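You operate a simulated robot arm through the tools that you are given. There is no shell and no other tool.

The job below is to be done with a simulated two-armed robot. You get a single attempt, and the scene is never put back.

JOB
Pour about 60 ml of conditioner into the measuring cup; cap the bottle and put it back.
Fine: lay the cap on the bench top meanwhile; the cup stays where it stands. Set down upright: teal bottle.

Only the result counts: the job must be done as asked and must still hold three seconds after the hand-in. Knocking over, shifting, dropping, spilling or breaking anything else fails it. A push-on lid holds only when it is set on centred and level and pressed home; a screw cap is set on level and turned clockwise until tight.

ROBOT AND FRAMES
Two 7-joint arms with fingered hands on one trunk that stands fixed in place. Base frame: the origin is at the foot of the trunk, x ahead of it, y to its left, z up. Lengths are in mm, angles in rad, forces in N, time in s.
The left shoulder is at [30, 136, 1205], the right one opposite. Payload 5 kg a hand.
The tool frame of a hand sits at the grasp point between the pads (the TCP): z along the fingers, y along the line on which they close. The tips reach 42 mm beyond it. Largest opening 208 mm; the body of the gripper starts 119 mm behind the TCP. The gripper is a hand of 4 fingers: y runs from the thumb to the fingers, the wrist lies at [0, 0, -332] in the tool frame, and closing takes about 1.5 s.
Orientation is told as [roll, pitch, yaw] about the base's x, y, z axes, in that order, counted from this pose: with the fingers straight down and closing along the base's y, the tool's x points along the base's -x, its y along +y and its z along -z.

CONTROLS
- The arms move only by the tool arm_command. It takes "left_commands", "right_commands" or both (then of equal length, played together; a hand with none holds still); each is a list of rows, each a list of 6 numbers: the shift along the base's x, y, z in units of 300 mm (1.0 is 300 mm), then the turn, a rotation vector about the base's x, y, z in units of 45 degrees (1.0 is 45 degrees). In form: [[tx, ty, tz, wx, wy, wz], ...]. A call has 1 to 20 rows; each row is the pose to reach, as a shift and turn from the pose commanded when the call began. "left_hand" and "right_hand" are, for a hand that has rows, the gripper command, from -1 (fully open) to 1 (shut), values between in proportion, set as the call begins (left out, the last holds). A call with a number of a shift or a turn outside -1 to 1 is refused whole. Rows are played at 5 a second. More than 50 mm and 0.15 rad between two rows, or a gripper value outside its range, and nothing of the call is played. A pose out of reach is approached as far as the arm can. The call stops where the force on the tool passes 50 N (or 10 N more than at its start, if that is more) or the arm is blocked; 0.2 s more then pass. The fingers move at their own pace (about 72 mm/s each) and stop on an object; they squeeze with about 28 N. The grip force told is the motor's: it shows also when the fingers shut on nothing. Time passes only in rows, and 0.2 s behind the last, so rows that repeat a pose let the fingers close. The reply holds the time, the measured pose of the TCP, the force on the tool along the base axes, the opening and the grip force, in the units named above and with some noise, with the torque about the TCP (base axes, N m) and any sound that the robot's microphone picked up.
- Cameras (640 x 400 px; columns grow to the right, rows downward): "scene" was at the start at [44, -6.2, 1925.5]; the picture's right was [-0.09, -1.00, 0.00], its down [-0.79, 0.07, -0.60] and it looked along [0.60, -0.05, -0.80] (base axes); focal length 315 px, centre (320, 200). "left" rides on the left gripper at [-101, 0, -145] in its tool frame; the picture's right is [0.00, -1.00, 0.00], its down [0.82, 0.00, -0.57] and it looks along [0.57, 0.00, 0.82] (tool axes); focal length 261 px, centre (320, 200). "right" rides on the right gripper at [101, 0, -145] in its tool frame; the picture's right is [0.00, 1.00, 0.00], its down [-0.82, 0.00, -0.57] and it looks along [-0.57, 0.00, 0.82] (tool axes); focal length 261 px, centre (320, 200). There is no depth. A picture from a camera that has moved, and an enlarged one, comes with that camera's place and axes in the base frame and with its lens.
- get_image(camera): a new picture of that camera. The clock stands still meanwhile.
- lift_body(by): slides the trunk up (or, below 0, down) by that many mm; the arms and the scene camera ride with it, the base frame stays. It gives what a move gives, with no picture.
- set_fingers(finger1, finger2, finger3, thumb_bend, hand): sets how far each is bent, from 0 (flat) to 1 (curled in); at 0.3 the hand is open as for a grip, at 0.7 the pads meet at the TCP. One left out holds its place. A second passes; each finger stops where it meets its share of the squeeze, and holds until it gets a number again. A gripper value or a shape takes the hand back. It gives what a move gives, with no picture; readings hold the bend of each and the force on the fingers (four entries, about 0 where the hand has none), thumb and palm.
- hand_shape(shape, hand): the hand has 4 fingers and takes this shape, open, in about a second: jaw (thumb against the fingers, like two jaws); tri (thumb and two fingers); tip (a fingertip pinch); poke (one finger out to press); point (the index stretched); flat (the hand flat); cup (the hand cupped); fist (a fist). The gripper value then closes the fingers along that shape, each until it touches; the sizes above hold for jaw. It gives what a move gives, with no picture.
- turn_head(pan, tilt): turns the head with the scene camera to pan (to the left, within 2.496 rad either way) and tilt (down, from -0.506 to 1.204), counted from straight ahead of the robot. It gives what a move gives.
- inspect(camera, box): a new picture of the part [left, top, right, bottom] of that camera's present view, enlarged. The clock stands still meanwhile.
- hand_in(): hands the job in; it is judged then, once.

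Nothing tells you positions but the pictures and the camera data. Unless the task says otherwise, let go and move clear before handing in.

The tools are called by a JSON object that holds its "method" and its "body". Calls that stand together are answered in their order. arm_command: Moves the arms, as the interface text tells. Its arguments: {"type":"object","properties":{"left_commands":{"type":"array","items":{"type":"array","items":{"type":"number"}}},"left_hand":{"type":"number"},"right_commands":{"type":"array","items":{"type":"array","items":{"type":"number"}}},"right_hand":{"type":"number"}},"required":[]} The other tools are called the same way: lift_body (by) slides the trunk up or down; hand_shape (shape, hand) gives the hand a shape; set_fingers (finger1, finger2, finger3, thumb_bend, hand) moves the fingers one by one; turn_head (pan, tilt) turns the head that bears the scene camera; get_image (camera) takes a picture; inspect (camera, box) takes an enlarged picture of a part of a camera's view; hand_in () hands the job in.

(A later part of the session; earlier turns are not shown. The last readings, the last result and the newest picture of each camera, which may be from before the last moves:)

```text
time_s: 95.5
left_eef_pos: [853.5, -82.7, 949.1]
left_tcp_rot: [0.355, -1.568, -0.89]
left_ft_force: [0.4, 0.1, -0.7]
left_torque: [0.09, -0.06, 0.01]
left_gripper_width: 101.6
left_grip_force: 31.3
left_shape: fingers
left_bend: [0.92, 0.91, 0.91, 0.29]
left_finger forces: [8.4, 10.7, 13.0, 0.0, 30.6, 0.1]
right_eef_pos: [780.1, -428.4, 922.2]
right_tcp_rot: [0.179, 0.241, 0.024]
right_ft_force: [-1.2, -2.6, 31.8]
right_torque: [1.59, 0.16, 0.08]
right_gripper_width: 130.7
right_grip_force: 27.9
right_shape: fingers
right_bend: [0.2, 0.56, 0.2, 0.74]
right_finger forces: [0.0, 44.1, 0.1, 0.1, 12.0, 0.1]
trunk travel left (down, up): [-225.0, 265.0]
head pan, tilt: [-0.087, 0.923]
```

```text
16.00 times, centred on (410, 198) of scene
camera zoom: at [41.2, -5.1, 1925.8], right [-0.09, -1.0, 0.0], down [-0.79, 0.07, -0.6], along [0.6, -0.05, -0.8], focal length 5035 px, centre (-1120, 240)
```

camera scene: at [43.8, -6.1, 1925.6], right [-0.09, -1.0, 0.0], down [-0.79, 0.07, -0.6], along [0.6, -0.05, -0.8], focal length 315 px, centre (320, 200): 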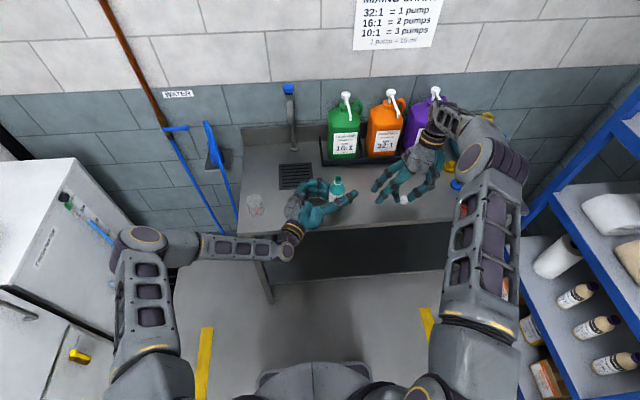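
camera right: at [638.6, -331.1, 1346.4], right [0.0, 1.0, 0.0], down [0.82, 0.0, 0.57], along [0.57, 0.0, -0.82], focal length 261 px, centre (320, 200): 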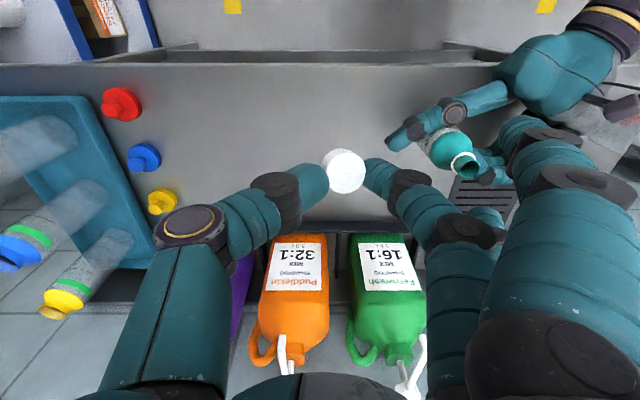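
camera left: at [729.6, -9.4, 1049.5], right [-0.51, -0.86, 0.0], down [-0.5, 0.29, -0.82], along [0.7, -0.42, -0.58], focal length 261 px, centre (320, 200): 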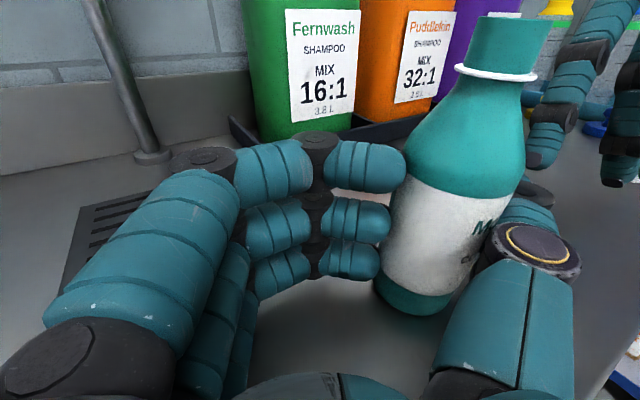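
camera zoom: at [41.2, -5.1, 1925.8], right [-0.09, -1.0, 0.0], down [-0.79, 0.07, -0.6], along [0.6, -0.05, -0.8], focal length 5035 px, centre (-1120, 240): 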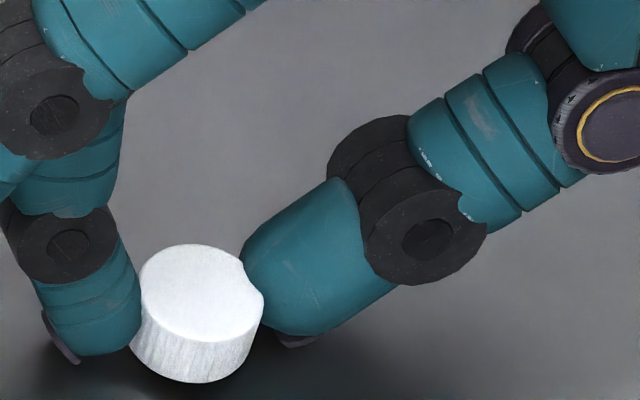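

Finger 2's tip touches the bench (32 N), so the cap hangs only a few mm above it. I'll back up 2.5 mm and release the cap.

{"method": "arm_command", "body": {"right_commands": [[0, 0, 0.004, 0, 0, 0], [0, 0, 0.009, 0, 0, 0], [0, 0, 0.009, 0, 0, 0]]}}

{"method": "set_fingers", "body": {"hand": "right", "finger2": 0.53, "thumb_bend": 0.68}}

{"method": "inspect", "body": {"camera": "scene", "box": [395, 185, 425, 210]}}

```text
time_s: 96.3
left_eef_pos: [853.1, -82.7, 948.3]
left_tcp_rot: [0.245, -1.565, -0.783]
left_ft_force: [0.7, 0.1, -0.5]
left_torque: [0.12, -0.07, 0.01]
left_gripper_width: 101.8
left_grip_force: 31.1
left_shape: fingers
left_bend: [0.92, 0.91, 0.91, 0.29]
left_finger forces: [8.2, 10.7, 12.9, 0.0, 30.5, 0.1]
right_eef_pos: [780.5, -428.9, 922.0]
right_tcp_rot: [0.178, 0.243, 0.027]
right_ft_force: [4.5, -2.4, 17.6]
right_torque: [0.84, -0.16, -0.25]
right_gripper_width: 130.6
right_grip_force: 21.1
right_shape: fingers
right_bend: [0.2, 0.56, 0.2, 0.74]
right_finger forces: [0.0, 30.7, 0.1, 0.0, 12.2, 0.0]
trunk travel left (down, up): [-225.0, 265.0]
head pan, tilt: [-0.087, 0.923]
```

```text
time_s: 97.3
left_eef_pos: [854.5, -83.6, 948.0]
left_tcp_rot: [0.22, -1.568, -0.755]
left_ft_force: [-1.4, -0.7, 0.2]
left_torque: [0.06, -0.06, 0.0]
left_gripper_width: 101.9
left_grip_force: 31.8
left_shape: fingers
left_bend: [0.92, 0.91, 0.91, 0.29]
left_finger forces: [8.2, 10.7, 12.9, 0.0, 30.6, 0.0]
right_eef_pos: [780.4, -427.2, 922.3]
right_tcp_rot: [0.18, 0.244, 0.027]
right_ft_force: [3.5, 0.4, 20.1]
right_torque: [-0.04, -0.17, 0.02]
right_gripper_width: 132.0
right_grip_force: 10.3
right_shape: fingers
right_bend: [0.2, 0.53, 0.2, 0.73]
right_finger forces: [0.0, 0.0, 0.0, 0.0, 19.9, 0.0]
trunk travel left (down, up): [-225.0, 265.0]
head pan, tilt: [-0.087, 0.923]
```

```text
16.00 times, centred on (410, 198) of scene
camera zoom: at [42.8, -5.2, 1925.6], right [-0.09, -1.0, 0.0], down [-0.79, 0.07, -0.6], along [0.6, -0.05, -0.8], focal length 5035 px, centre (-1120, 240)
```

zoom: 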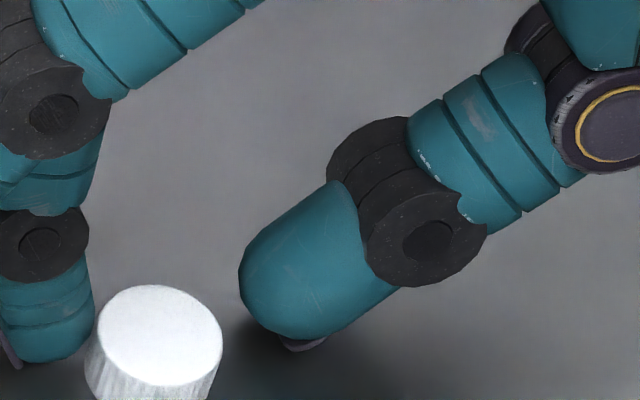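

The cap sits flat on the bench. I'll raise the right hand straight up, clear of it.

{"method": "arm_command", "body": {"right_commands": [[0, 0, 0.01, 0, 0, 0], [0, 0, 0.03, 0, 0, 0], [0, 0, 0.06, 0, 0, 0], [0, 0, 0.12, 0, 0, 0], [0, 0, 0.2, 0, 0, 0], [0, 0, 0.3, 0, 0, 0], [0, 0, 0.4, 0, 0, 0], [0, 0, 0.4, 0, 0, 0]]}}

{"method": "inspect", "body": {"camera": "scene", "box": [380, 175, 430, 215]}}

{"method": "get_image", "body": {"camera": "right"}}

```text
time_s: 99.1
left_eef_pos: [853.9, -84.4, 948.0]
left_tcp_rot: [0.203, -1.565, -0.738]
left_ft_force: [-0.9, 1.2, 1.6]
left_torque: [-0.09, 0.22, -0.06]
left_gripper_width: 101.9
left_grip_force: 31.5
left_shape: fingers
left_bend: [0.91, 0.91, 0.91, 0.29]
left_finger forces: [8.4, 10.6, 12.8, 0.0, 30.6, 0.0]
right_eef_pos: [780.2, -428.2, 1043.1]
right_tcp_rot: [0.179, 0.246, 0.026]
right_ft_force: [0.1, -0.3, 1.2]
right_torque: [0.01, 0.0, -0.03]
right_gripper_width: 142.7
right_grip_force: 0.1
right_shape: fingers
right_bend: [0.2, 0.53, 0.2, 0.68]
right_finger forces: [0.1, 0.0, 0.1, 0.1, 0.0, 0.1]
trunk travel left (down, up): [-225.0, 265.0]
head pan, tilt: [-0.087, 0.923]
```

```text
10.00 times, centred on (405, 195) of scene
camera zoom: at [44.1, -6.4, 1925.5], right [-0.09, -1.0, 0.0], down [-0.79, 0.07, -0.6], along [0.6, -0.05, -0.8], focal length 3147 px, centre (-530, 250)
```

zoom: 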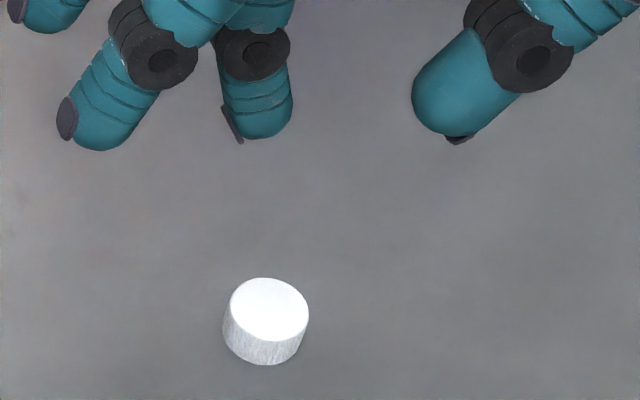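

```text
taken
camera right: at [717.8, -454.7, 1205.2], right [0.02, 0.98, 0.17], down [0.93, -0.08, 0.35], along [0.36, 0.15, -0.92], focal length 261 px, centre (320, 200)
```

right: 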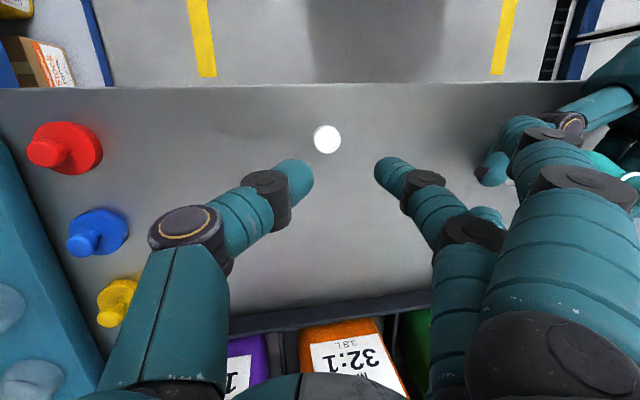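

The cap rests flat on the bench at about (760, -392). Next I'll lift the open bottle straight up with the left hand, slowly, and confirm it stays firm.

{"method": "arm_command", "body": {"left_commands": [[0, 0, 0.02, 0, 0, 0], [0, 0, 0.05, 0, 0, 0], [0, 0, 0.1, 0, 0, 0], [0, 0, 0.16, 0, 0, 0], [0, 0, 0.22, 0, 0, 0], [0, 0, 0.28, 0, 0, 0], [0, 0, 0.34, 0, 0, 0], [0, 0, 0.4, 0, 0, 0], [0, 0, 0.42, 0, 0, 0], [0, 0, 0.42, 0, 0, 0]], "right_commands": [[0, 0, 0.05, 0, 0, 0], [0, 0, 0.1, 0, 0, 0], [0, 0, 0.15, 0, 0, 0], [0, 0, 0.2, 0, 0, 0], [0, 0, 0.25, 0, 0, 0], [0, 0, 0.3, 0, 0, 0], [0, 0, 0.35, 0, 0, 0], [0, 0, 0.35, 0, 0, 0], [0, 0, 0.35, 0, 0, 0], [0, 0, 0.35, 0, 0, 0]]}}

{"method": "get_image", "body": {"camera": "scene"}}

{"method": "get_image", "body": {"camera": "left"}}

```text
time_s: 101.3
left_eef_pos: [855.0, -84.6, 1071.6]
left_tcp_rot: [0.175, -1.564, -0.708]
left_ft_force: [0.1, -1.0, -1.5]
left_torque: [0.09, -0.1, 0.0]
left_gripper_width: 102.1
left_grip_force: 30.7
left_shape: fingers
left_bend: [0.91, 0.91, 0.91, 0.29]
left_finger forces: [9.6, 10.7, 11.2, 0.1, 30.3, 0.1]
right_eef_pos: [781.2, -429.3, 1146.4]
right_tcp_rot: [0.177, 0.245, 0.025]
right_ft_force: [0.3, 0.0, -0.1]
right_torque: [-0.01, 0.02, -0.02]
right_gripper_width: 142.4
right_grip_force: 0.0
right_shape: fingers
right_bend: [0.2, 0.53, 0.2, 0.68]
right_finger forces: [0.0, 0.0, 0.0, 0.1, 0.0, 0.0]
trunk travel left (down, up): [-225.0, 265.0]
head pan, tilt: [-0.087, 0.923]
```

```text
taken
camera scene: at [44.5, -6.4, 1925.5], right [-0.09, -1.0, 0.0], down [-0.79, 0.07, -0.6], along [0.6, -0.05, -0.8], focal length 315 px, centre (320, 200)
```

scene: 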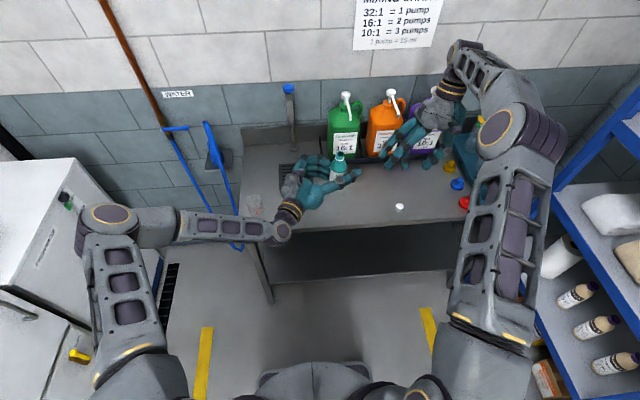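

```text
taken
camera left: at [729.6, -9.9, 1175.6], right [-0.51, -0.86, 0.0], down [-0.5, 0.29, -0.82], along [0.7, -0.42, -0.58], focal length 261 px, centre (320, 200)
```

left: 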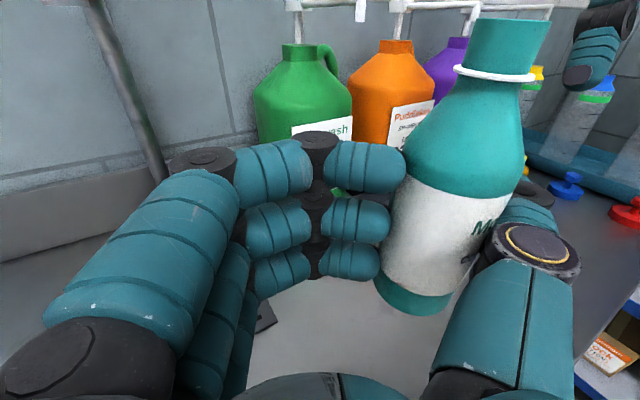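

The bottle lifts firmly. I'll carry it upright over to the left side of the cup, yawing the hand back to straight ahead, at a gentle pace.

{"method": "arm_command", "body": {"left_commands": [[-0.005, 0.06, 0.005, 0, 0, 0.07], [-0.01, 0.12, 0.01, 0, 0, 0.14], [-0.015, 0.19, 0.015, 0, 0, 0.21], [-0.02, 0.26, 0.02, 0, 0, 0.28], [-0.025, 0.33, 0.025, 0, 0, 0.35], [-0.03, 0.4, 0.03, 0, 0, 0.42], [-0.035, 0.47, 0.03, 0, 0, 0.49], [-0.04, 0.54, 0.03, 0, 0, 0.55], [-0.045, 0.61, 0.03, 0, 0, 0.62], [-0.05, 0.68, 0.03, 0, 0, 0.679], [-0.05, 0.68, 0.03, 0, 0, 0.679]]}}

{"method": "get_image", "body": {"camera": "scene"}}

```text
time_s: 103.7
left_eef_pos: [840.0, 119.2, 1082.8]
left_tcp_rot: [0.265, -1.564, -0.266]
left_ft_force: [-0.3, 0.8, -1.5]
left_torque: [0.11, 0.0, 0.07]
left_gripper_width: 101.9
left_grip_force: 31.0
left_shape: fingers
left_bend: [0.91, 0.91, 0.91, 0.29]
left_finger forces: [9.6, 11.0, 10.9, 0.1, 30.3, 0.0]
right_eef_pos: [781.6, -428.6, 1147.1]
right_tcp_rot: [0.179, 0.244, 0.025]
right_ft_force: [-0.8, -0.4, -0.6]
right_torque: [0.01, 0.0, -0.02]
right_gripper_width: 142.5
right_grip_force: 0.0
right_shape: fingers
right_bend: [0.2, 0.53, 0.2, 0.68]
right_finger forces: [0.0, 0.0, 0.0, 0.0, 0.0, 0.0]
trunk travel left (down, up): [-225.0, 265.0]
head pan, tilt: [-0.087, 0.923]
```

```text
taken
camera scene: at [44.4, -6.6, 1925.5], right [-0.09, -1.0, 0.0], down [-0.79, 0.07, -0.6], along [0.6, -0.05, -0.8], focal length 315 px, centre (320, 200)
```

scene: 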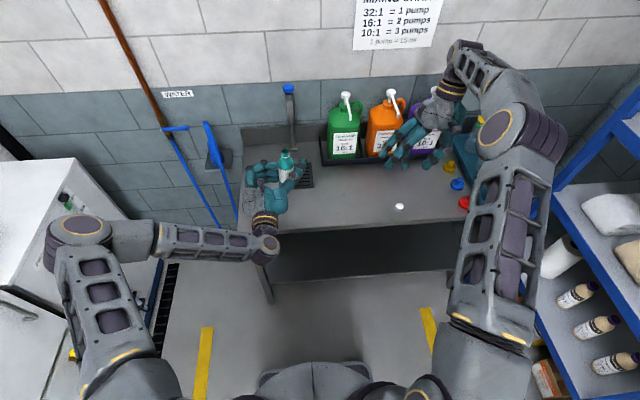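

{"method": "arm_command", "body": {"left_commands": [[-0.005, 0.07, 0, 0, 0, 0], [-0.01, 0.14, 0, 0, 0, 0], [-0.02, 0.21, 0, 0, 0, 0], [-0.027, 0.28, 0, 0, 0, 0], [-0.034, 0.35, 0, 0, 0, 0], [-0.04, 0.42, 0, 0, 0, 0], [-0.047, 0.49, 0, 0, 0, 0], [-0.053, 0.56, 0, 0, 0, 0], [-0.06, 0.63, 0, 0, 0, 0], [-0.067, 0.703, 0, 0, 0, 0], [-0.067, 0.703, 0, 0, 0, 0], [-0.067, 0.703, 0, 0, 0, 0]]}}

{"method": "get_image", "body": {"camera": "scene"}}

{"method": "inspect", "body": {"camera": "scene", "box": [220, 145, 290, 215]}}

{"method": "get_image", "body": {"camera": "left"}}

```text
time_s: 106.3
left_eef_pos: [819.2, 333.3, 1084.0]
left_tcp_rot: [0.114, -1.565, -0.117]
left_ft_force: [-0.6, 0.4, -1.5]
left_torque: [0.12, -0.04, -0.03]
left_gripper_width: 101.7
left_grip_force: 30.8
left_shape: fingers
left_bend: [0.91, 0.91, 0.91, 0.29]
left_finger forces: [9.7, 11.1, 10.7, 0.0, 30.3, 0.0]
right_eef_pos: [782.2, -427.1, 1146.5]
right_tcp_rot: [0.178, 0.244, 0.027]
right_ft_force: [-0.4, 0.5, -0.4]
right_torque: [-0.01, 0.0, 0.04]
right_gripper_width: 142.4
right_grip_force: 0.1
right_shape: fingers
right_bend: [0.2, 0.53, 0.2, 0.68]
right_finger forces: [0.1, 0.1, 0.0, 0.0, 0.0, 0.0]
trunk travel left (down, up): [-225.0, 265.0]
head pan, tilt: [-0.087, 0.923]
```

```text
taken
camera scene: at [43.9, -5.5, 1925.5], right [-0.09, -1.0, 0.0], down [-0.79, 0.07, -0.6], along [0.6, -0.05, -0.8], focal length 315 px, centre (320, 200)
```

scene: 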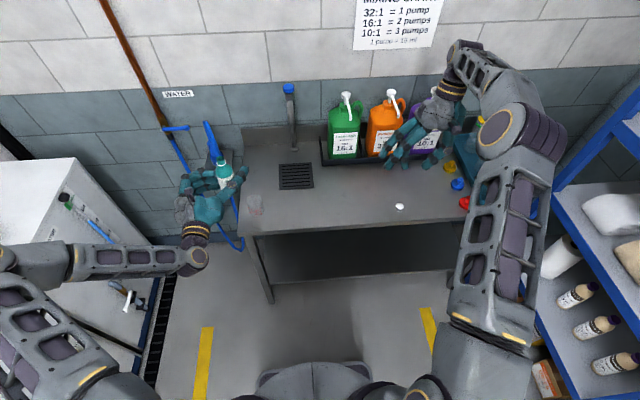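

```text
5.71 times, centred on (255, 180) of scene
camera zoom: at [43.9, -5.5, 1925.5], right [-0.09, -1.0, 0.0], down [-0.79, 0.07, -0.6], along [0.6, -0.05, -0.8], focal length 1798 px, centre (691, 314)
```

zoom: 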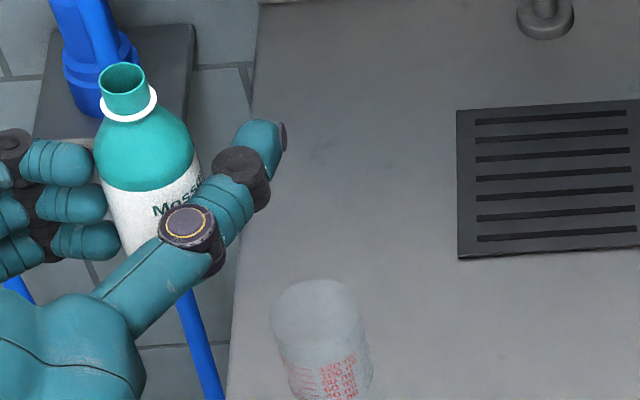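

```text
taken
camera left: at [674.6, 333.7, 1185.2], right [0.0, -1.0, 0.0], down [-0.58, 0.0, -0.82], along [0.82, 0.0, -0.58], focal length 261 px, centre (320, 200)
```

left: 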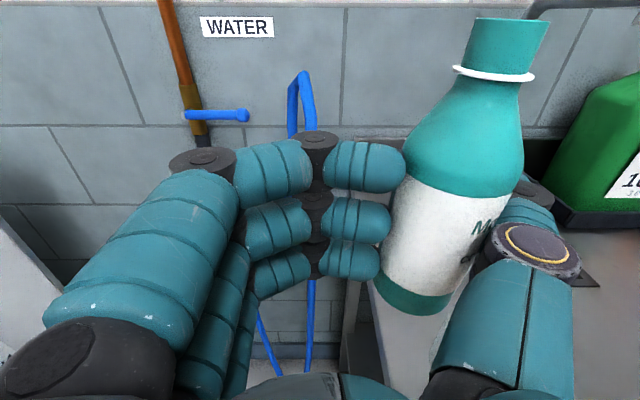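

The bottle mouth is at about (800, 256, 1184). I've planned a tilt path that keeps the pouring lip over the cup's centre, starting with a tilt to 30° with the lip moved above the cup.

{"method": "arm_command", "body": {"left_commands": [[-0.002, -0.007, -0.03, 0.111, 0, 0], [-0.003, -0.013, -0.06, 0.222, 0, 0], [-0.004, -0.02, -0.09, 0.333, 0, 0], [-0.005, -0.027, -0.12, 0.444, 0, 0], [-0.006, -0.032, -0.14, 0.556, 0, 0], [-0.007, -0.037, -0.153, 0.667, 0, 0], [-0.007, -0.037, -0.153, 0.667, 0, 0], [-0.007, -0.037, -0.153, 0.667, 0, 0]]}}

{"method": "inspect", "body": {"camera": "scene", "box": [215, 145, 295, 225]}}

{"method": "get_image", "body": {"camera": "left"}}

```text
time_s: 108.1
left_eef_pos: [817.4, 319.7, 1036.4]
left_tcp_rot: [1.559, -1.045, -1.561]
left_ft_force: [0.5, 0.1, -0.9]
left_torque: [0.07, -0.05, -0.01]
left_gripper_width: 101.9
left_grip_force: 30.8
left_shape: fingers
left_bend: [0.91, 0.91, 0.91, 0.29]
left_finger forces: [9.8, 10.7, 10.5, 0.1, 30.6, 0.0]
right_eef_pos: [781.3, -428.5, 1146.9]
right_tcp_rot: [0.177, 0.246, 0.026]
right_ft_force: [0.1, 0.7, 0.3]
right_torque: [0.0, 0.0, -0.02]
right_gripper_width: 142.6
right_grip_force: 0.0
right_shape: fingers
right_bend: [0.2, 0.53, 0.2, 0.68]
right_finger forces: [0.0, 0.1, 0.1, 0.1, 0.0, 0.1]
trunk travel left (down, up): [-225.0, 265.0]
head pan, tilt: [-0.087, 0.923]
```

```text
5.00 times, centred on (255, 185) of scene
camera zoom: at [44.4, -6.2, 1925.5], right [-0.09, -1.0, 0.0], down [-0.79, 0.07, -0.6], along [0.6, -0.05, -0.8], focal length 1574 px, centre (645, 275)
```

zoom: 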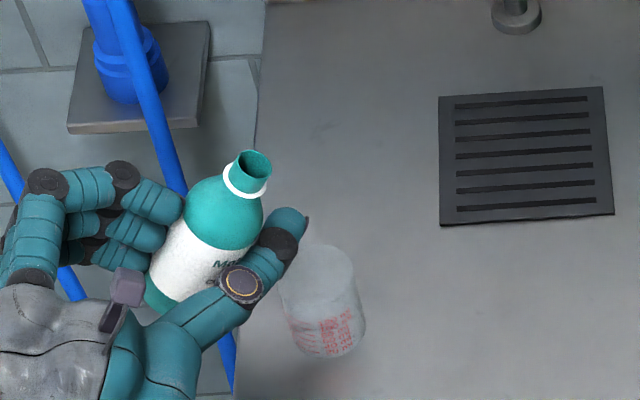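

```text
taken
camera left: at [672.7, 271.0, 1125.2], right [0.0, -0.87, -0.5], down [-0.58, 0.41, -0.71], along [0.82, 0.28, -0.5], focal length 261 px, centre (320, 200)
```

left: 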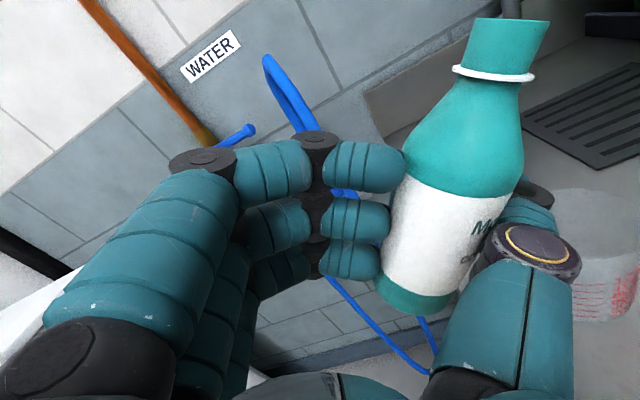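

Tilted to 30°, and the mouth is where I predicted. Next 45°, with a check for any flow.

{"method": "arm_command", "body": {"left_commands": [[0, 0.009, -0.003, 0.111, 0, 0], [0, 0.018, -0.007, 0.222, 0, 0], [0, 0.026, -0.01, 0.333, 0, 0], [0, 0.026, -0.01, 0.333, 0, 0]]}}

{"method": "inspect", "body": {"camera": "scene", "box": [215, 155, 285, 225]}}

```text
time_s: 109.1
left_eef_pos: [817.1, 329.3, 1032.6]
left_tcp_rot: [1.56, -0.783, -1.561]
left_ft_force: [-0.2, 0.2, -1.2]
left_torque: [0.08, -0.02, -0.05]
left_gripper_width: 100.8
left_grip_force: 32.1
left_shape: fingers
left_bend: [0.91, 0.91, 0.9, 0.3]
left_finger forces: [9.3, 10.6, 11.5, 0.0, 31.7, 0.0]
right_eef_pos: [780.9, -430.3, 1147.5]
right_tcp_rot: [0.178, 0.244, 0.025]
right_ft_force: [0.1, -0.2, 0.1]
right_torque: [0.0, -0.07, 0.01]
right_gripper_width: 142.6
right_grip_force: 0.1
right_shape: fingers
right_bend: [0.2, 0.53, 0.2, 0.68]
right_finger forces: [0.1, 0.0, 0.0, 0.1, 0.0, 0.0]
trunk travel left (down, up): [-225.0, 265.0]
head pan, tilt: [-0.087, 0.923]
```

```text
5.71 times, centred on (250, 190) of scene
camera zoom: at [43.2, -5.7, 1925.5], right [-0.09, -1.0, 0.0], down [-0.79, 0.07, -0.6], along [0.6, -0.05, -0.8], focal length 1798 px, centre (720, 257)
```

zoom: 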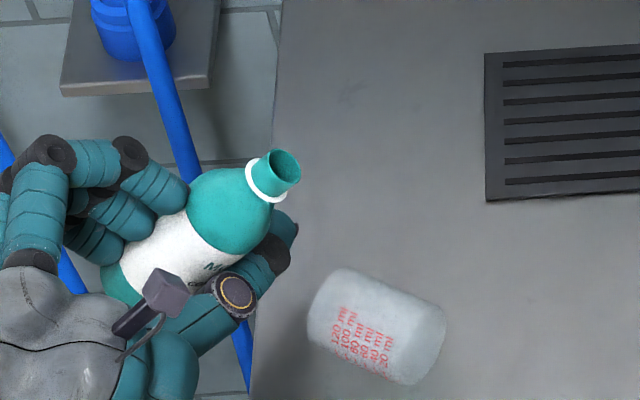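

Something looks wrong with the cup, which appears to be lying over. I'll look closely before moving anything.

{"method": "inspect", "body": {"camera": "scene", "box": [240, 185, 280, 225]}}

{"method": "get_image", "body": {"camera": "scene"}}

{"method": "get_image", "body": {"camera": "left"}}

```text
10.00 times, centred on (260, 205) of scene
camera zoom: at [43.2, -5.7, 1925.5], right [-0.09, -1.0, 0.0], down [-0.79, 0.07, -0.6], along [0.6, -0.05, -0.8], focal length 3147 px, centre (920, 150)
```

zoom: 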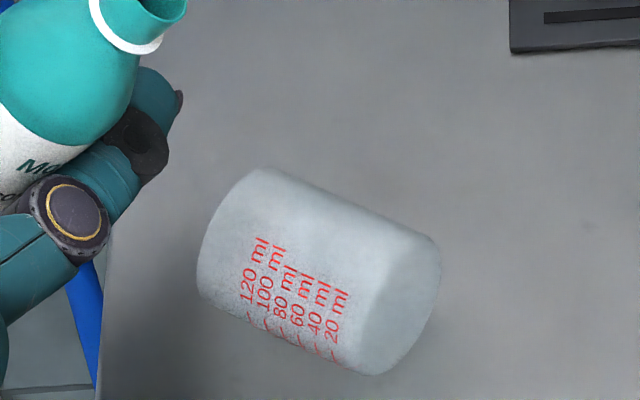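

```text
taken
camera scene: at [43.2, -5.7, 1925.5], right [-0.09, -1.0, 0.0], down [-0.79, 0.07, -0.6], along [0.6, -0.05, -0.8], focal length 315 px, centre (320, 200)
```

scene: 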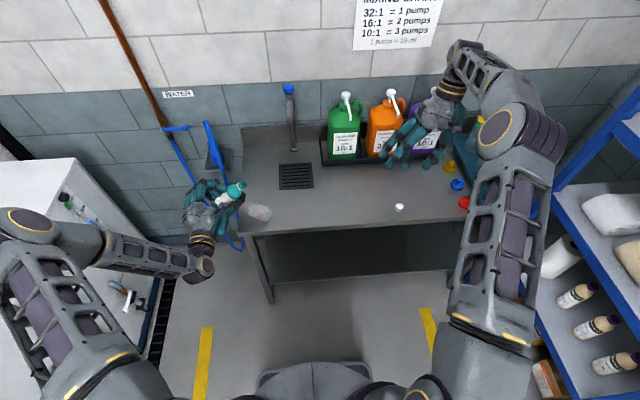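

```text
taken
camera left: at [671.8, 258.2, 1105.4], right [0.0, -0.71, -0.71], down [-0.58, 0.58, -0.58], along [0.82, 0.4, -0.41], focal length 261 px, centre (320, 200)
```

left: 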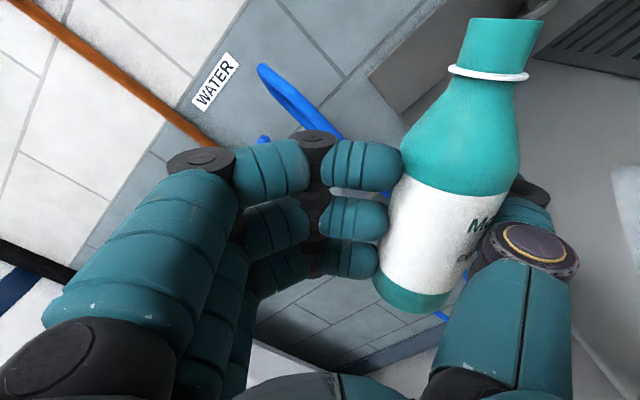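

The left thumb has tipped the cup onto its side; it now lies near (769, 169), still on the bench, and nothing has been poured. I'll first move the left hand up and away a little, take a very short step, and check whether the cup is rolling.

{"method": "arm_command", "body": {"left_commands": [[0, 0.03, 0.06, 0, 0, 0]], "right_commands": [[-0.03, 0.15, 0.02, 0, 0, 0]]}}

{"method": "inspect", "body": {"camera": "scene", "box": [240, 185, 280, 225]}}

```text
time_s: 109.5
left_eef_pos: [815.3, 339.0, 1051.7]
left_tcp_rot: [1.565, -0.785, -1.564]
left_ft_force: [-0.8, 1.6, -2.3]
left_torque: [0.08, -0.05, -0.22]
left_gripper_width: 100.6
left_grip_force: 31.6
left_shape: fingers
left_bend: [0.91, 0.91, 0.9, 0.3]
left_finger forces: [9.3, 10.6, 11.5, 0.0, 31.8, 0.0]
right_eef_pos: [770.1, -382.5, 1155.7]
right_tcp_rot: [0.176, 0.24, 0.024]
right_ft_force: [-2.2, 0.3, 0.9]
right_torque: [-0.11, -0.21, 0.04]
right_gripper_width: 142.8
right_grip_force: 0.0
right_shape: fingers
right_bend: [0.2, 0.53, 0.2, 0.68]
right_finger forces: [0.0, 0.0, 0.0, 0.1, 0.1, 0.1]
trunk travel left (down, up): [-225.0, 265.0]
head pan, tilt: [-0.087, 0.923]
```

```text
10.00 times, centred on (260, 205) of scene
camera zoom: at [40.7, -2.3, 1925.8], right [-0.09, -1.0, 0.0], down [-0.79, 0.07, -0.61], along [0.6, -0.05, -0.8], focal length 3147 px, centre (920, 150)
```

zoom: 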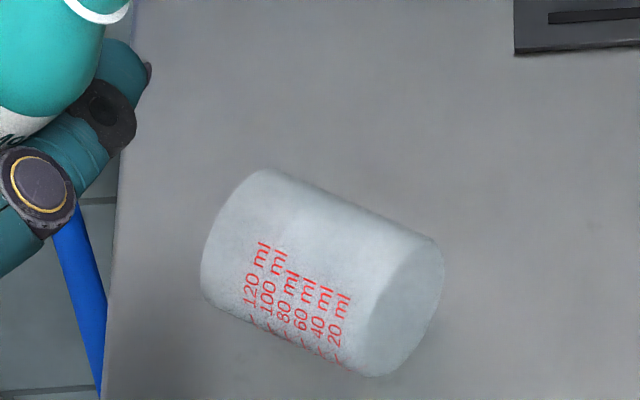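

The cup isn't rolling: it lies still on its side with the open end toward (+x, +y), and no liquid has left the bottle. I'll return the bottle upright and move the left hand well clear. Then I'll use the right hand to stand the cup back up on its original spot at (797, 186).

{"method": "arm_command", "body": {"left_commands": [[-0.02, 0.04, 0.05, -0.111, 0, 0], [-0.04, 0.08, 0.1, -0.222, 0, 0], [-0.06, 0.12, 0.14, -0.333, 0, 0], [-0.08, 0.16, 0.17, -0.444, 0, 0], [-0.1, 0.2, 0.19, -0.556, 0, 0], [-0.12, 0.24, 0.2, -0.667, 0, 0], [-0.13, 0.27, 0.2, -0.778, 0, 0], [-0.13, 0.3, 0.2, -0.889, 0, 0], [-0.13, 0.3, 0.2, -1.0, 0, 0], [-0.13, 0.3, 0.2, -1.0, 0, 0]]}}

{"method": "get_image", "body": {"camera": "scene"}}

{"method": "inspect", "body": {"camera": "scene", "box": [240, 185, 280, 225]}}

```text
time_s: 111.7
left_eef_pos: [778.1, 426.5, 1112.0]
left_tcp_rot: [-0.005, -1.564, 0.002]
left_ft_force: [-0.2, -0.4, -1.7]
left_torque: [0.11, -0.03, -0.02]
left_gripper_width: 100.7
left_grip_force: 32.2
left_shape: fingers
left_bend: [0.91, 0.91, 0.9, 0.3]
left_finger forces: [9.6, 10.9, 11.6, 0.1, 31.3, 0.0]
right_eef_pos: [771.7, -383.1, 1153.5]
right_tcp_rot: [0.177, 0.245, 0.025]
right_ft_force: [-0.5, 1.2, 0.0]
right_torque: [0.0, 0.02, 0.0]
right_gripper_width: 142.7
right_grip_force: 0.0
right_shape: fingers
right_bend: [0.2, 0.53, 0.2, 0.68]
right_finger forces: [0.0, 0.0, 0.0, 0.0, 0.1, 0.0]
trunk travel left (down, up): [-225.0, 265.0]
head pan, tilt: [-0.087, 0.923]
```

```text
taken
camera scene: at [44.1, -5.9, 1925.5], right [-0.09, -1.0, 0.0], down [-0.79, 0.07, -0.6], along [0.6, -0.05, -0.8], focal length 315 px, centre (320, 200)
```

scene: 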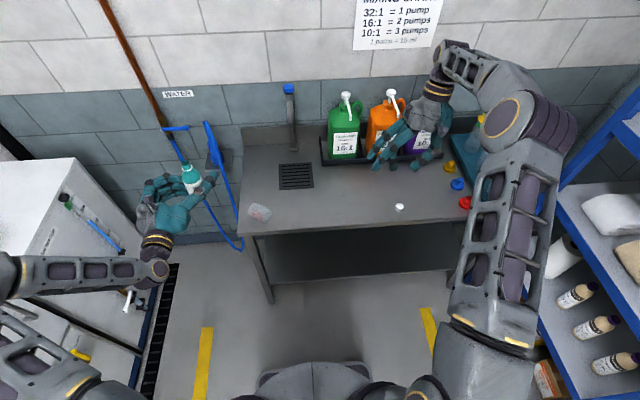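

```text
10.00 times, centred on (260, 205) of scene
camera zoom: at [44.1, -5.9, 1925.5], right [-0.09, -1.0, 0.0], down [-0.79, 0.07, -0.6], along [0.6, -0.05, -0.8], focal length 3147 px, centre (920, 150)
```

zoom: 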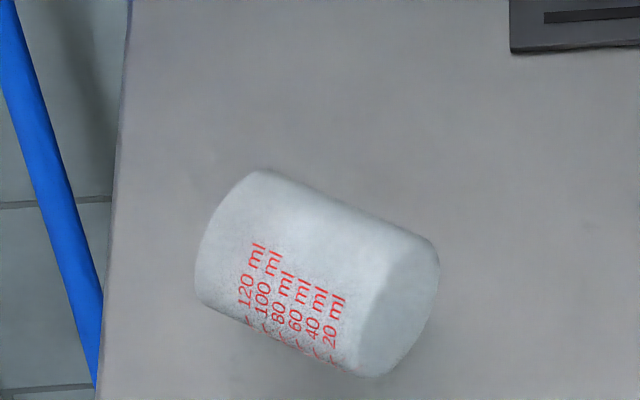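

The cup lies still with its axis from base (750, 136) to rim (791, 204). I'll square up the right hand and test whether it can reach the needed yaw of about -121° above the cup.

{"method": "arm_command", "body": {"right_commands": [[-0.02, 0.08, 0.02, -0.037, -0.052, 0], [-0.04, 0.16, 0.04, -0.074, -0.104, 0], [-0.06, 0.25, 0.05, -0.111, -0.156, 0], [-0.08, 0.34, 0.05, -0.148, -0.207, 0], [-0.09, 0.42, 0.05, -0.185, -0.259, 0], [-0.1, 0.5, 0.05, -0.222, -0.311, 0]]}}

{"method": "arm_command", "body": {"right_commands": [[-0.02, 0.08, 0, 0, 0, -0.167], [-0.04, 0.16, 0, 0, 0, -0.333], [-0.06, 0.24, 0, 0, 0, -0.5], [-0.08, 0.32, 0, 0, 0, -0.667], [-0.1, 0.4, 0, 0, 0, -0.833], [-0.1, 0.45, 0, 0, 0, -1.0]]}}

{"method": "arm_command", "body": {"right_commands": [[0, 0.06, 0, 0, 0, -0.167], [0, 0.12, 0, 0, 0, -0.333], [0, 0.18, 0, 0, 0, -0.5], [0, 0.24, 0, 0, 0, -0.667], [0, 0.3, 0, 0, 0, -0.833], [0, 0.35, 0, 0, 0, -1.0], [0, 0.35, 0, 0, 0, -1.0]]}}

{"method": "get_image", "body": {"camera": "scene"}}

```text
time_s: 113.1
left_eef_pos: [776.1, 428.2, 1112.3]
left_tcp_rot: [0.069, -1.567, -0.072]
left_ft_force: [-0.6, 0.2, -2.5]
left_torque: [0.11, -0.07, -0.14]
left_gripper_width: 100.7
left_grip_force: 31.4
left_shape: fingers
left_bend: [0.91, 0.91, 0.9, 0.3]
left_finger forces: [9.6, 10.8, 11.7, 0.0, 31.2, 0.0]
right_eef_pos: [742.6, -231.7, 1169.3]
right_tcp_rot: [-0.004, 0.003, 0.002]
right_ft_force: [-1.0, 0.3, 0.5]
right_torque: [-0.02, -0.06, -0.01]
right_gripper_width: 142.9
right_grip_force: 0.0
right_shape: fingers
right_bend: [0.2, 0.53, 0.2, 0.68]
right_finger forces: [0.0, 0.0, 0.1, 0.1, 0.0, 0.0]
trunk travel left (down, up): [-225.0, 265.0]
head pan, tilt: [-0.087, 0.923]
```

```text
time_s: 114.5
left_eef_pos: [777.2, 428.0, 1111.8]
left_tcp_rot: [0.142, -1.564, -0.144]
left_ft_force: [0.2, 0.8, -2.2]
left_torque: [0.14, -0.05, -0.05]
left_gripper_width: 100.7
left_grip_force: 32.1
left_shape: fingers
left_bend: [0.91, 0.91, 0.9, 0.3]
left_finger forces: [9.6, 10.7, 11.7, 0.0, 31.3, 0.0]
right_eef_pos: [712.6, -97.0, 1169.2]
right_tcp_rot: [-0.002, 0.002, -0.783]
right_ft_force: [-0.2, 0.1, -0.6]
right_torque: [-0.02, 0.01, 0.0]
right_gripper_width: 142.8
right_grip_force: 0.0
right_shape: fingers
right_bend: [0.2, 0.53, 0.2, 0.68]
right_finger forces: [0.1, 0.1, 0.0, 0.0, 0.0, 0.0]
trunk travel left (down, up): [-225.0, 265.0]
head pan, tilt: [-0.087, 0.923]
```

```text
time_s: 116.1
left_eef_pos: [777.5, 426.8, 1112.2]
left_tcp_rot: [0.3, -1.567, -0.3]
left_ft_force: [0.6, -0.3, -1.8]
left_torque: [0.11, 0.01, 0.07]
left_gripper_width: 100.7
left_grip_force: 31.9
left_shape: fingers
left_bend: [0.91, 0.91, 0.9, 0.3]
left_finger forces: [9.5, 10.8, 11.5, 0.1, 31.3, 0.0]
right_eef_pos: [712.0, 6.0, 1167.5]
right_tcp_rot: [-0.002, 0.001, -1.569]
right_ft_force: [-0.1, -0.8, 0.0]
right_torque: [0.05, -0.01, 0.01]
right_gripper_width: 142.8
right_grip_force: 0.0
right_shape: fingers
right_bend: [0.2, 0.53, 0.2, 0.68]
right_finger forces: [0.1, 0.1, 0.1, 0.0, 0.0, 0.1]
trunk travel left (down, up): [-225.0, 265.0]
head pan, tilt: [-0.087, 0.923]
```

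```text
taken
camera scene: at [44.1, -6.7, 1925.5], right [-0.09, -1.0, 0.0], down [-0.79, 0.07, -0.6], along [0.6, -0.05, -0.8], focal length 315 px, centre (320, 200)
```

scene: 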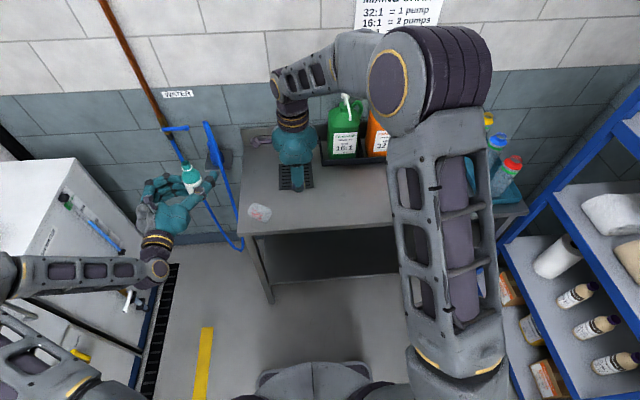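

Yaw -90° is fine at this location. I'll open the right hand in jaw shape and continue to yaw -121° above the cup.

{"method": "hand_shape", "body": {"hand": "right", "shape": "jaw"}}

{"method": "arm_command", "body": {"right_commands": [[0.03, 0.08, -0.02, 0, 0, -0.1], [0.06, 0.16, -0.04, 0, 0, -0.2], [0.09, 0.24, -0.06, 0, 0, -0.3], [0.12, 0.32, -0.08, 0, 0, -0.4], [0.15, 0.4, -0.1, 0, 0, -0.5], [0.18, 0.48, -0.12, 0, 0, -0.6], [0.21, 0.55, -0.14, 0, 0, -0.7], [0.24, 0.613, -0.15, 0, 0, -0.7], [0.24, 0.613, -0.15, 0, 0, -0.7]]}}

{"method": "get_image", "body": {"camera": "scene"}}

{"method": "get_image", "body": {"camera": "right"}}

```text
time_s: 117.0
left_eef_pos: [775.9, 428.1, 1112.5]
left_tcp_rot: [0.233, -1.566, -0.235]
left_ft_force: [0.2, 0.4, -1.3]
left_torque: [0.1, -0.01, -0.03]
left_gripper_width: 100.7
left_grip_force: 31.7
left_shape: fingers
left_bend: [0.91, 0.91, 0.9, 0.3]
left_finger forces: [9.6, 10.9, 11.6, 0.0, 31.2, 0.1]
right_eef_pos: [711.8, 6.6, 1168.0]
right_tcp_rot: [0.0, 0.001, -1.568]
right_ft_force: [0.3, 0.3, 0.4]
right_torque: [0.02, -0.01, -0.03]
right_gripper_width: 208.1
right_grip_force: 0.1
right_shape: jaw
right_bend: [0.3, 0.3, 0.3, 0.3]
right_finger forces: [0.0, 0.1, 0.0, 0.0, 0.0, 0.1]
trunk travel left (down, up): [-225.0, 265.0]
head pan, tilt: [-0.087, 0.923]
```

```text
time_s: 119.0
left_eef_pos: [777.7, 426.6, 1113.1]
left_tcp_rot: [0.297, -1.566, -0.299]
left_ft_force: [-0.2, -0.6, -1.8]
left_torque: [0.13, 0.01, 0.06]
left_gripper_width: 100.6
left_grip_force: 31.9
left_shape: fingers
left_bend: [0.91, 0.91, 0.9, 0.3]
left_finger forces: [9.7, 10.7, 11.6, 0.0, 31.2, 0.0]
right_eef_pos: [785.3, 191.6, 1122.7]
right_tcp_rot: [-0.001, 0.001, -2.119]
right_ft_force: [-0.5, 0.0, 0.7]
right_torque: [0.03, -0.01, 0.01]
right_gripper_width: 208.0
right_grip_force: 0.0
right_shape: jaw
right_bend: [0.3, 0.3, 0.3, 0.3]
right_finger forces: [0.1, 0.1, 0.0, 0.0, 0.0, 0.1]
trunk travel left (down, up): [-225.0, 265.0]
head pan, tilt: [-0.087, 0.923]
```

```text
taken
camera scene: at [43.5, -6.5, 1925.6], right [-0.09, -1.0, 0.0], down [-0.79, 0.07, -0.6], along [0.6, -0.05, -0.8], focal length 315 px, centre (320, 200)
```

scene: 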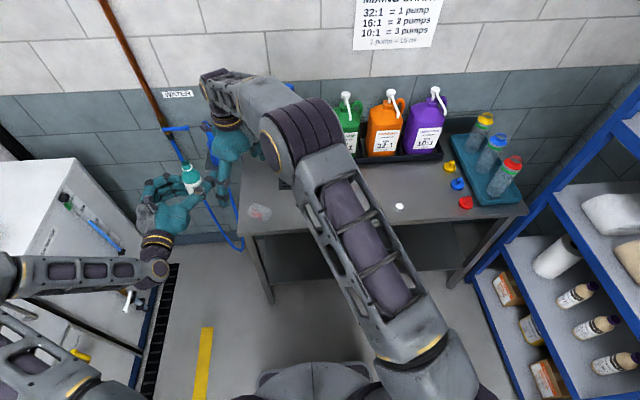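

```text
taken
camera right: at [838.5, 277.5, 1267.6], right [0.85, -0.52, 0.0], down [-0.43, -0.7, 0.57], along [-0.3, -0.49, -0.82], focal length 261 px, centre (320, 200)
```

right: 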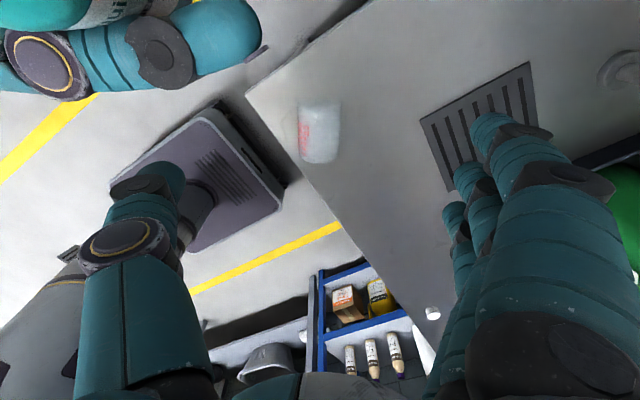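

The right hand reached the needed yaw and the cup is centred beneath it. The left hand is close by, so I'll move it back a little further before lowering the right.

{"method": "arm_command", "body": {"left_commands": [[-0.04, 0.03, 0, 0, 0, 0], [-0.08, 0.06, 0, 0, 0, 0], [-0.12, 0.09, 0, 0, 0, 0], [-0.16, 0.12, 0, 0, 0, 0], [-0.2, 0.14, 0, 0, 0, 0], [-0.2, 0.14, 0, 0, 0, 0]]}}

{"method": "arm_command", "body": {"right_commands": [[0, 0, -0.1, 0, 0, 0], [0, 0, -0.2, 0, 0, 0], [0, 0, -0.3, 0, 0, 0], [0, 0, -0.4, 0, 0, 0], [0, 0, -0.4, 0, 0, 0]]}}

{"method": "get_image", "body": {"camera": "right"}}

{"method": "inspect", "body": {"camera": "scene", "box": [210, 165, 300, 235]}}

```text
time_s: 120.4
left_eef_pos: [717.5, 469.0, 1110.7]
left_tcp_rot: [0.225, -1.566, -0.225]
left_ft_force: [1.0, -0.1, -1.8]
left_torque: [0.1, 0.0, 0.0]
left_gripper_width: 100.7
left_grip_force: 31.9
left_shape: fingers
left_bend: [0.91, 0.91, 0.9, 0.3]
left_finger forces: [9.6, 10.7, 11.6, 0.1, 31.3, 0.1]
right_eef_pos: [785.1, 190.8, 1123.0]
right_tcp_rot: [-0.001, 0.003, -2.117]
right_ft_force: [0.1, 0.5, -0.4]
right_torque: [0.0, 0.03, 0.0]
right_gripper_width: 208.1
right_grip_force: 0.1
right_shape: jaw
right_bend: [0.3, 0.3, 0.3, 0.3]
right_finger forces: [0.0, 0.1, 0.1, 0.0, 0.0, 0.1]
trunk travel left (down, up): [-225.0, 265.0]
head pan, tilt: [-0.087, 0.923]
```

```text
time_s: 121.6
left_eef_pos: [716.4, 469.4, 1112.0]
left_tcp_rot: [0.251, -1.565, -0.253]
left_ft_force: [-0.9, -1.0, -0.6]
left_torque: [0.12, -0.03, 0.01]
left_gripper_width: 100.3
left_grip_force: 31.7
left_shape: fingers
left_bend: [0.91, 0.91, 0.9, 0.3]
left_finger forces: [9.8, 10.8, 11.6, 0.0, 31.3, 0.1]
right_eef_pos: [785.4, 191.9, 1003.9]
right_tcp_rot: [0.001, 0.002, -2.116]
right_ft_force: [-0.5, 0.5, 0.5]
right_torque: [-0.01, -0.07, -0.02]
right_gripper_width: 208.1
right_grip_force: 0.1
right_shape: jaw
right_bend: [0.3, 0.3, 0.3, 0.3]
right_finger forces: [0.0, 0.0, 0.0, 0.1, 0.1, 0.0]
trunk travel left (down, up): [-225.0, 265.0]
head pan, tilt: [-0.087, 0.923]
```

```text
taken
camera right: at [837.6, 278.1, 1147.6], right [0.85, -0.52, 0.0], down [-0.43, -0.7, 0.57], along [-0.3, -0.49, -0.82], focal length 261 px, centre (320, 200)
```

right: 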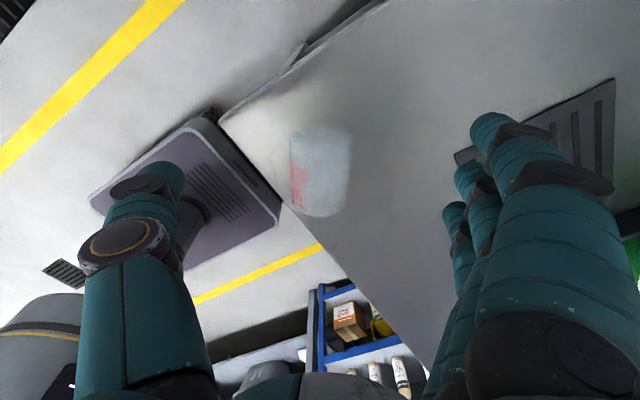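

```text
5.71 times, centred on (255, 200) of scene
camera zoom: at [43.2, -5.9, 1925.6], right [-0.09, -1.0, 0.0], down [-0.79, 0.07, -0.6], along [0.6, -0.05, -0.8], focal length 1798 px, centre (691, 200)
```

zoom: 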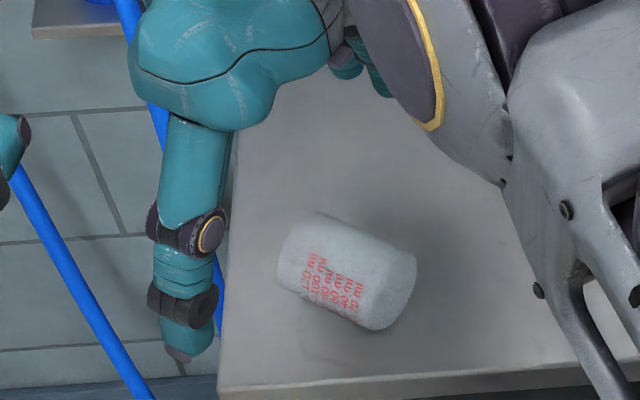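

The cup is centred and aligned with the jaws. I'll lower to z≈936, with the tips just above the bench, and close gradually.

{"method": "arm_command", "body": {"right_commands": [[0, 0, -0.08, 0, 0, 0], [0, 0, -0.16, 0, 0, 0], [0, 0, -0.226, 0, 0, 0], [0, 0, -0.226, 0, 0, 0]]}}

{"method": "get_image", "body": {"camera": "right"}}

{"method": "inspect", "body": {"camera": "scene", "box": [210, 165, 300, 235]}}

```text
time_s: 122.6
left_eef_pos: [716.7, 468.5, 1113.7]
left_tcp_rot: [0.237, -1.566, -0.24]
left_ft_force: [0.6, 1.4, -1.5]
left_torque: [0.09, 0.0, -0.01]
left_gripper_width: 100.6
left_grip_force: 31.6
left_shape: fingers
left_bend: [0.91, 0.91, 0.9, 0.3]
left_finger forces: [9.7, 10.8, 11.6, 0.1, 31.3, 0.0]
right_eef_pos: [784.7, 190.6, 936.0]
right_tcp_rot: [0.0, 0.001, -2.117]
right_ft_force: [-0.2, 1.1, 1.2]
right_torque: [0.0, -0.01, -0.02]
right_gripper_width: 208.1
right_grip_force: 0.1
right_shape: jaw
right_bend: [0.3, 0.3, 0.3, 0.3]
right_finger forces: [0.0, 0.0, 0.0, 0.0, 0.0, 0.0]
trunk travel left (down, up): [-225.0, 265.0]
head pan, tilt: [-0.087, 0.923]
```

```text
taken
camera right: at [836.6, 276.7, 1080.8], right [0.85, -0.52, 0.0], down [-0.43, -0.7, 0.57], along [-0.3, -0.49, -0.82], focal length 261 px, centre (320, 200)
```

right: 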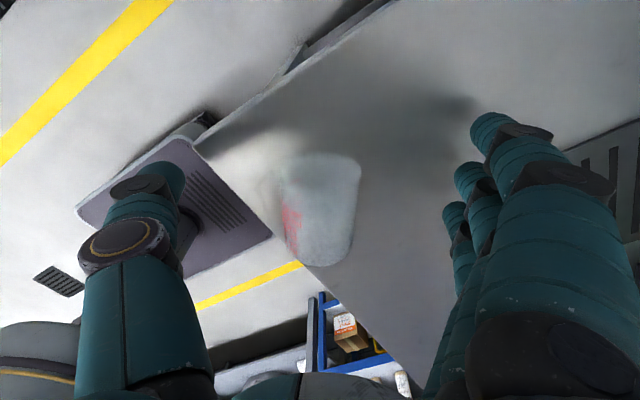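

```text
5.71 times, centred on (255, 200) of scene
camera zoom: at [43.5, -5.8, 1925.6], right [-0.09, -1.0, 0.0], down [-0.79, 0.07, -0.6], along [0.6, -0.05, -0.8], focal length 1798 px, centre (691, 200)
```

zoom: 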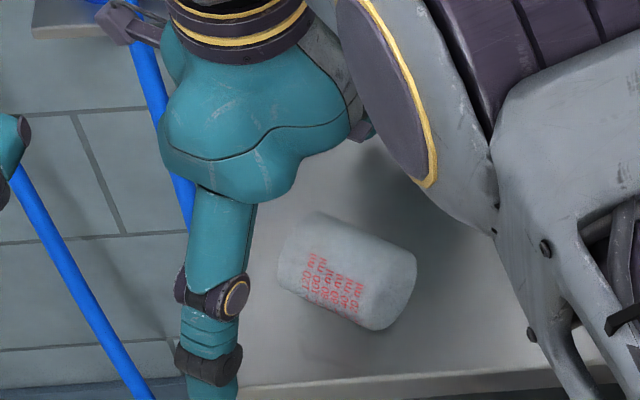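

{"method": "arm_command", "body": {"right_commands": [[0, 0, 0, 0, 0, 0], [0, 0, 0, 0, 0, 0], [0, 0, 0, 0, 0, 0], [0, 0, 0, 0, 0, 0], [0, 0, 0, 0, 0, 0], [0, 0, 0, 0, 0, 0]], "right_hand": 0.25}}

{"method": "get_image", "body": {"camera": "right"}}

{"method": "inspect", "body": {"camera": "scene", "box": [210, 165, 300, 235]}}

```text
time_s: 124.0
left_eef_pos: [717.3, 469.5, 1111.5]
left_tcp_rot: [0.211, -1.566, -0.212]
left_ft_force: [-0.5, -0.3, -2.9]
left_torque: [0.12, -0.04, 0.01]
left_gripper_width: 100.5
left_grip_force: 31.9
left_shape: fingers
left_bend: [0.91, 0.91, 0.9, 0.3]
left_finger forces: [9.7, 10.8, 11.6, 0.1, 31.3, 0.0]
right_eef_pos: [784.3, 191.3, 935.2]
right_tcp_rot: [-0.002, 0.002, -2.116]
right_ft_force: [0.1, 0.2, 0.7]
right_torque: [-0.01, 0.0, 0.01]
right_gripper_width: 79.0
right_grip_force: 0.0
right_shape: jaw
right_bend: [0.73, 0.73, 0.73, 0.7]
right_finger forces: [0.0, 0.0, 0.0, 0.0, 0.1, 0.0]
trunk travel left (down, up): [-225.0, 265.0]
head pan, tilt: [-0.087, 0.923]
```

```text
taken
camera right: at [836.9, 276.7, 1080.3], right [0.85, -0.52, 0.0], down [-0.43, -0.7, 0.57], along [-0.3, -0.49, -0.82], focal length 261 px, centre (320, 200)
```

right: 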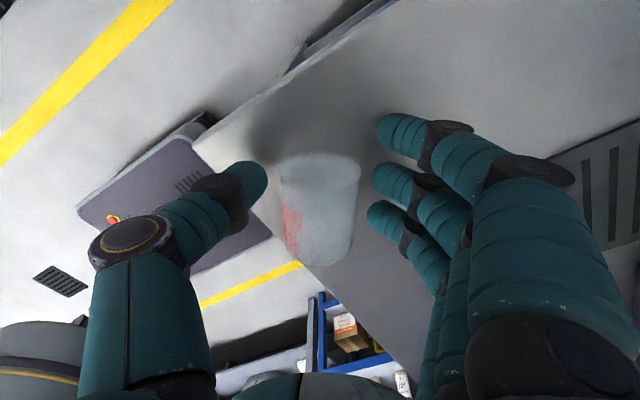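

```text
5.71 times, centred on (255, 200) of scene
camera zoom: at [44.1, -5.7, 1925.5], right [-0.09, -1.0, 0.0], down [-0.79, 0.07, -0.6], along [0.6, -0.05, -0.8], focal length 1798 px, centre (691, 200)
```

zoom: 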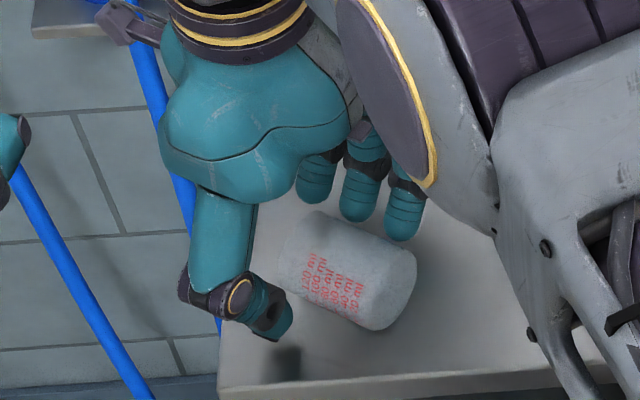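

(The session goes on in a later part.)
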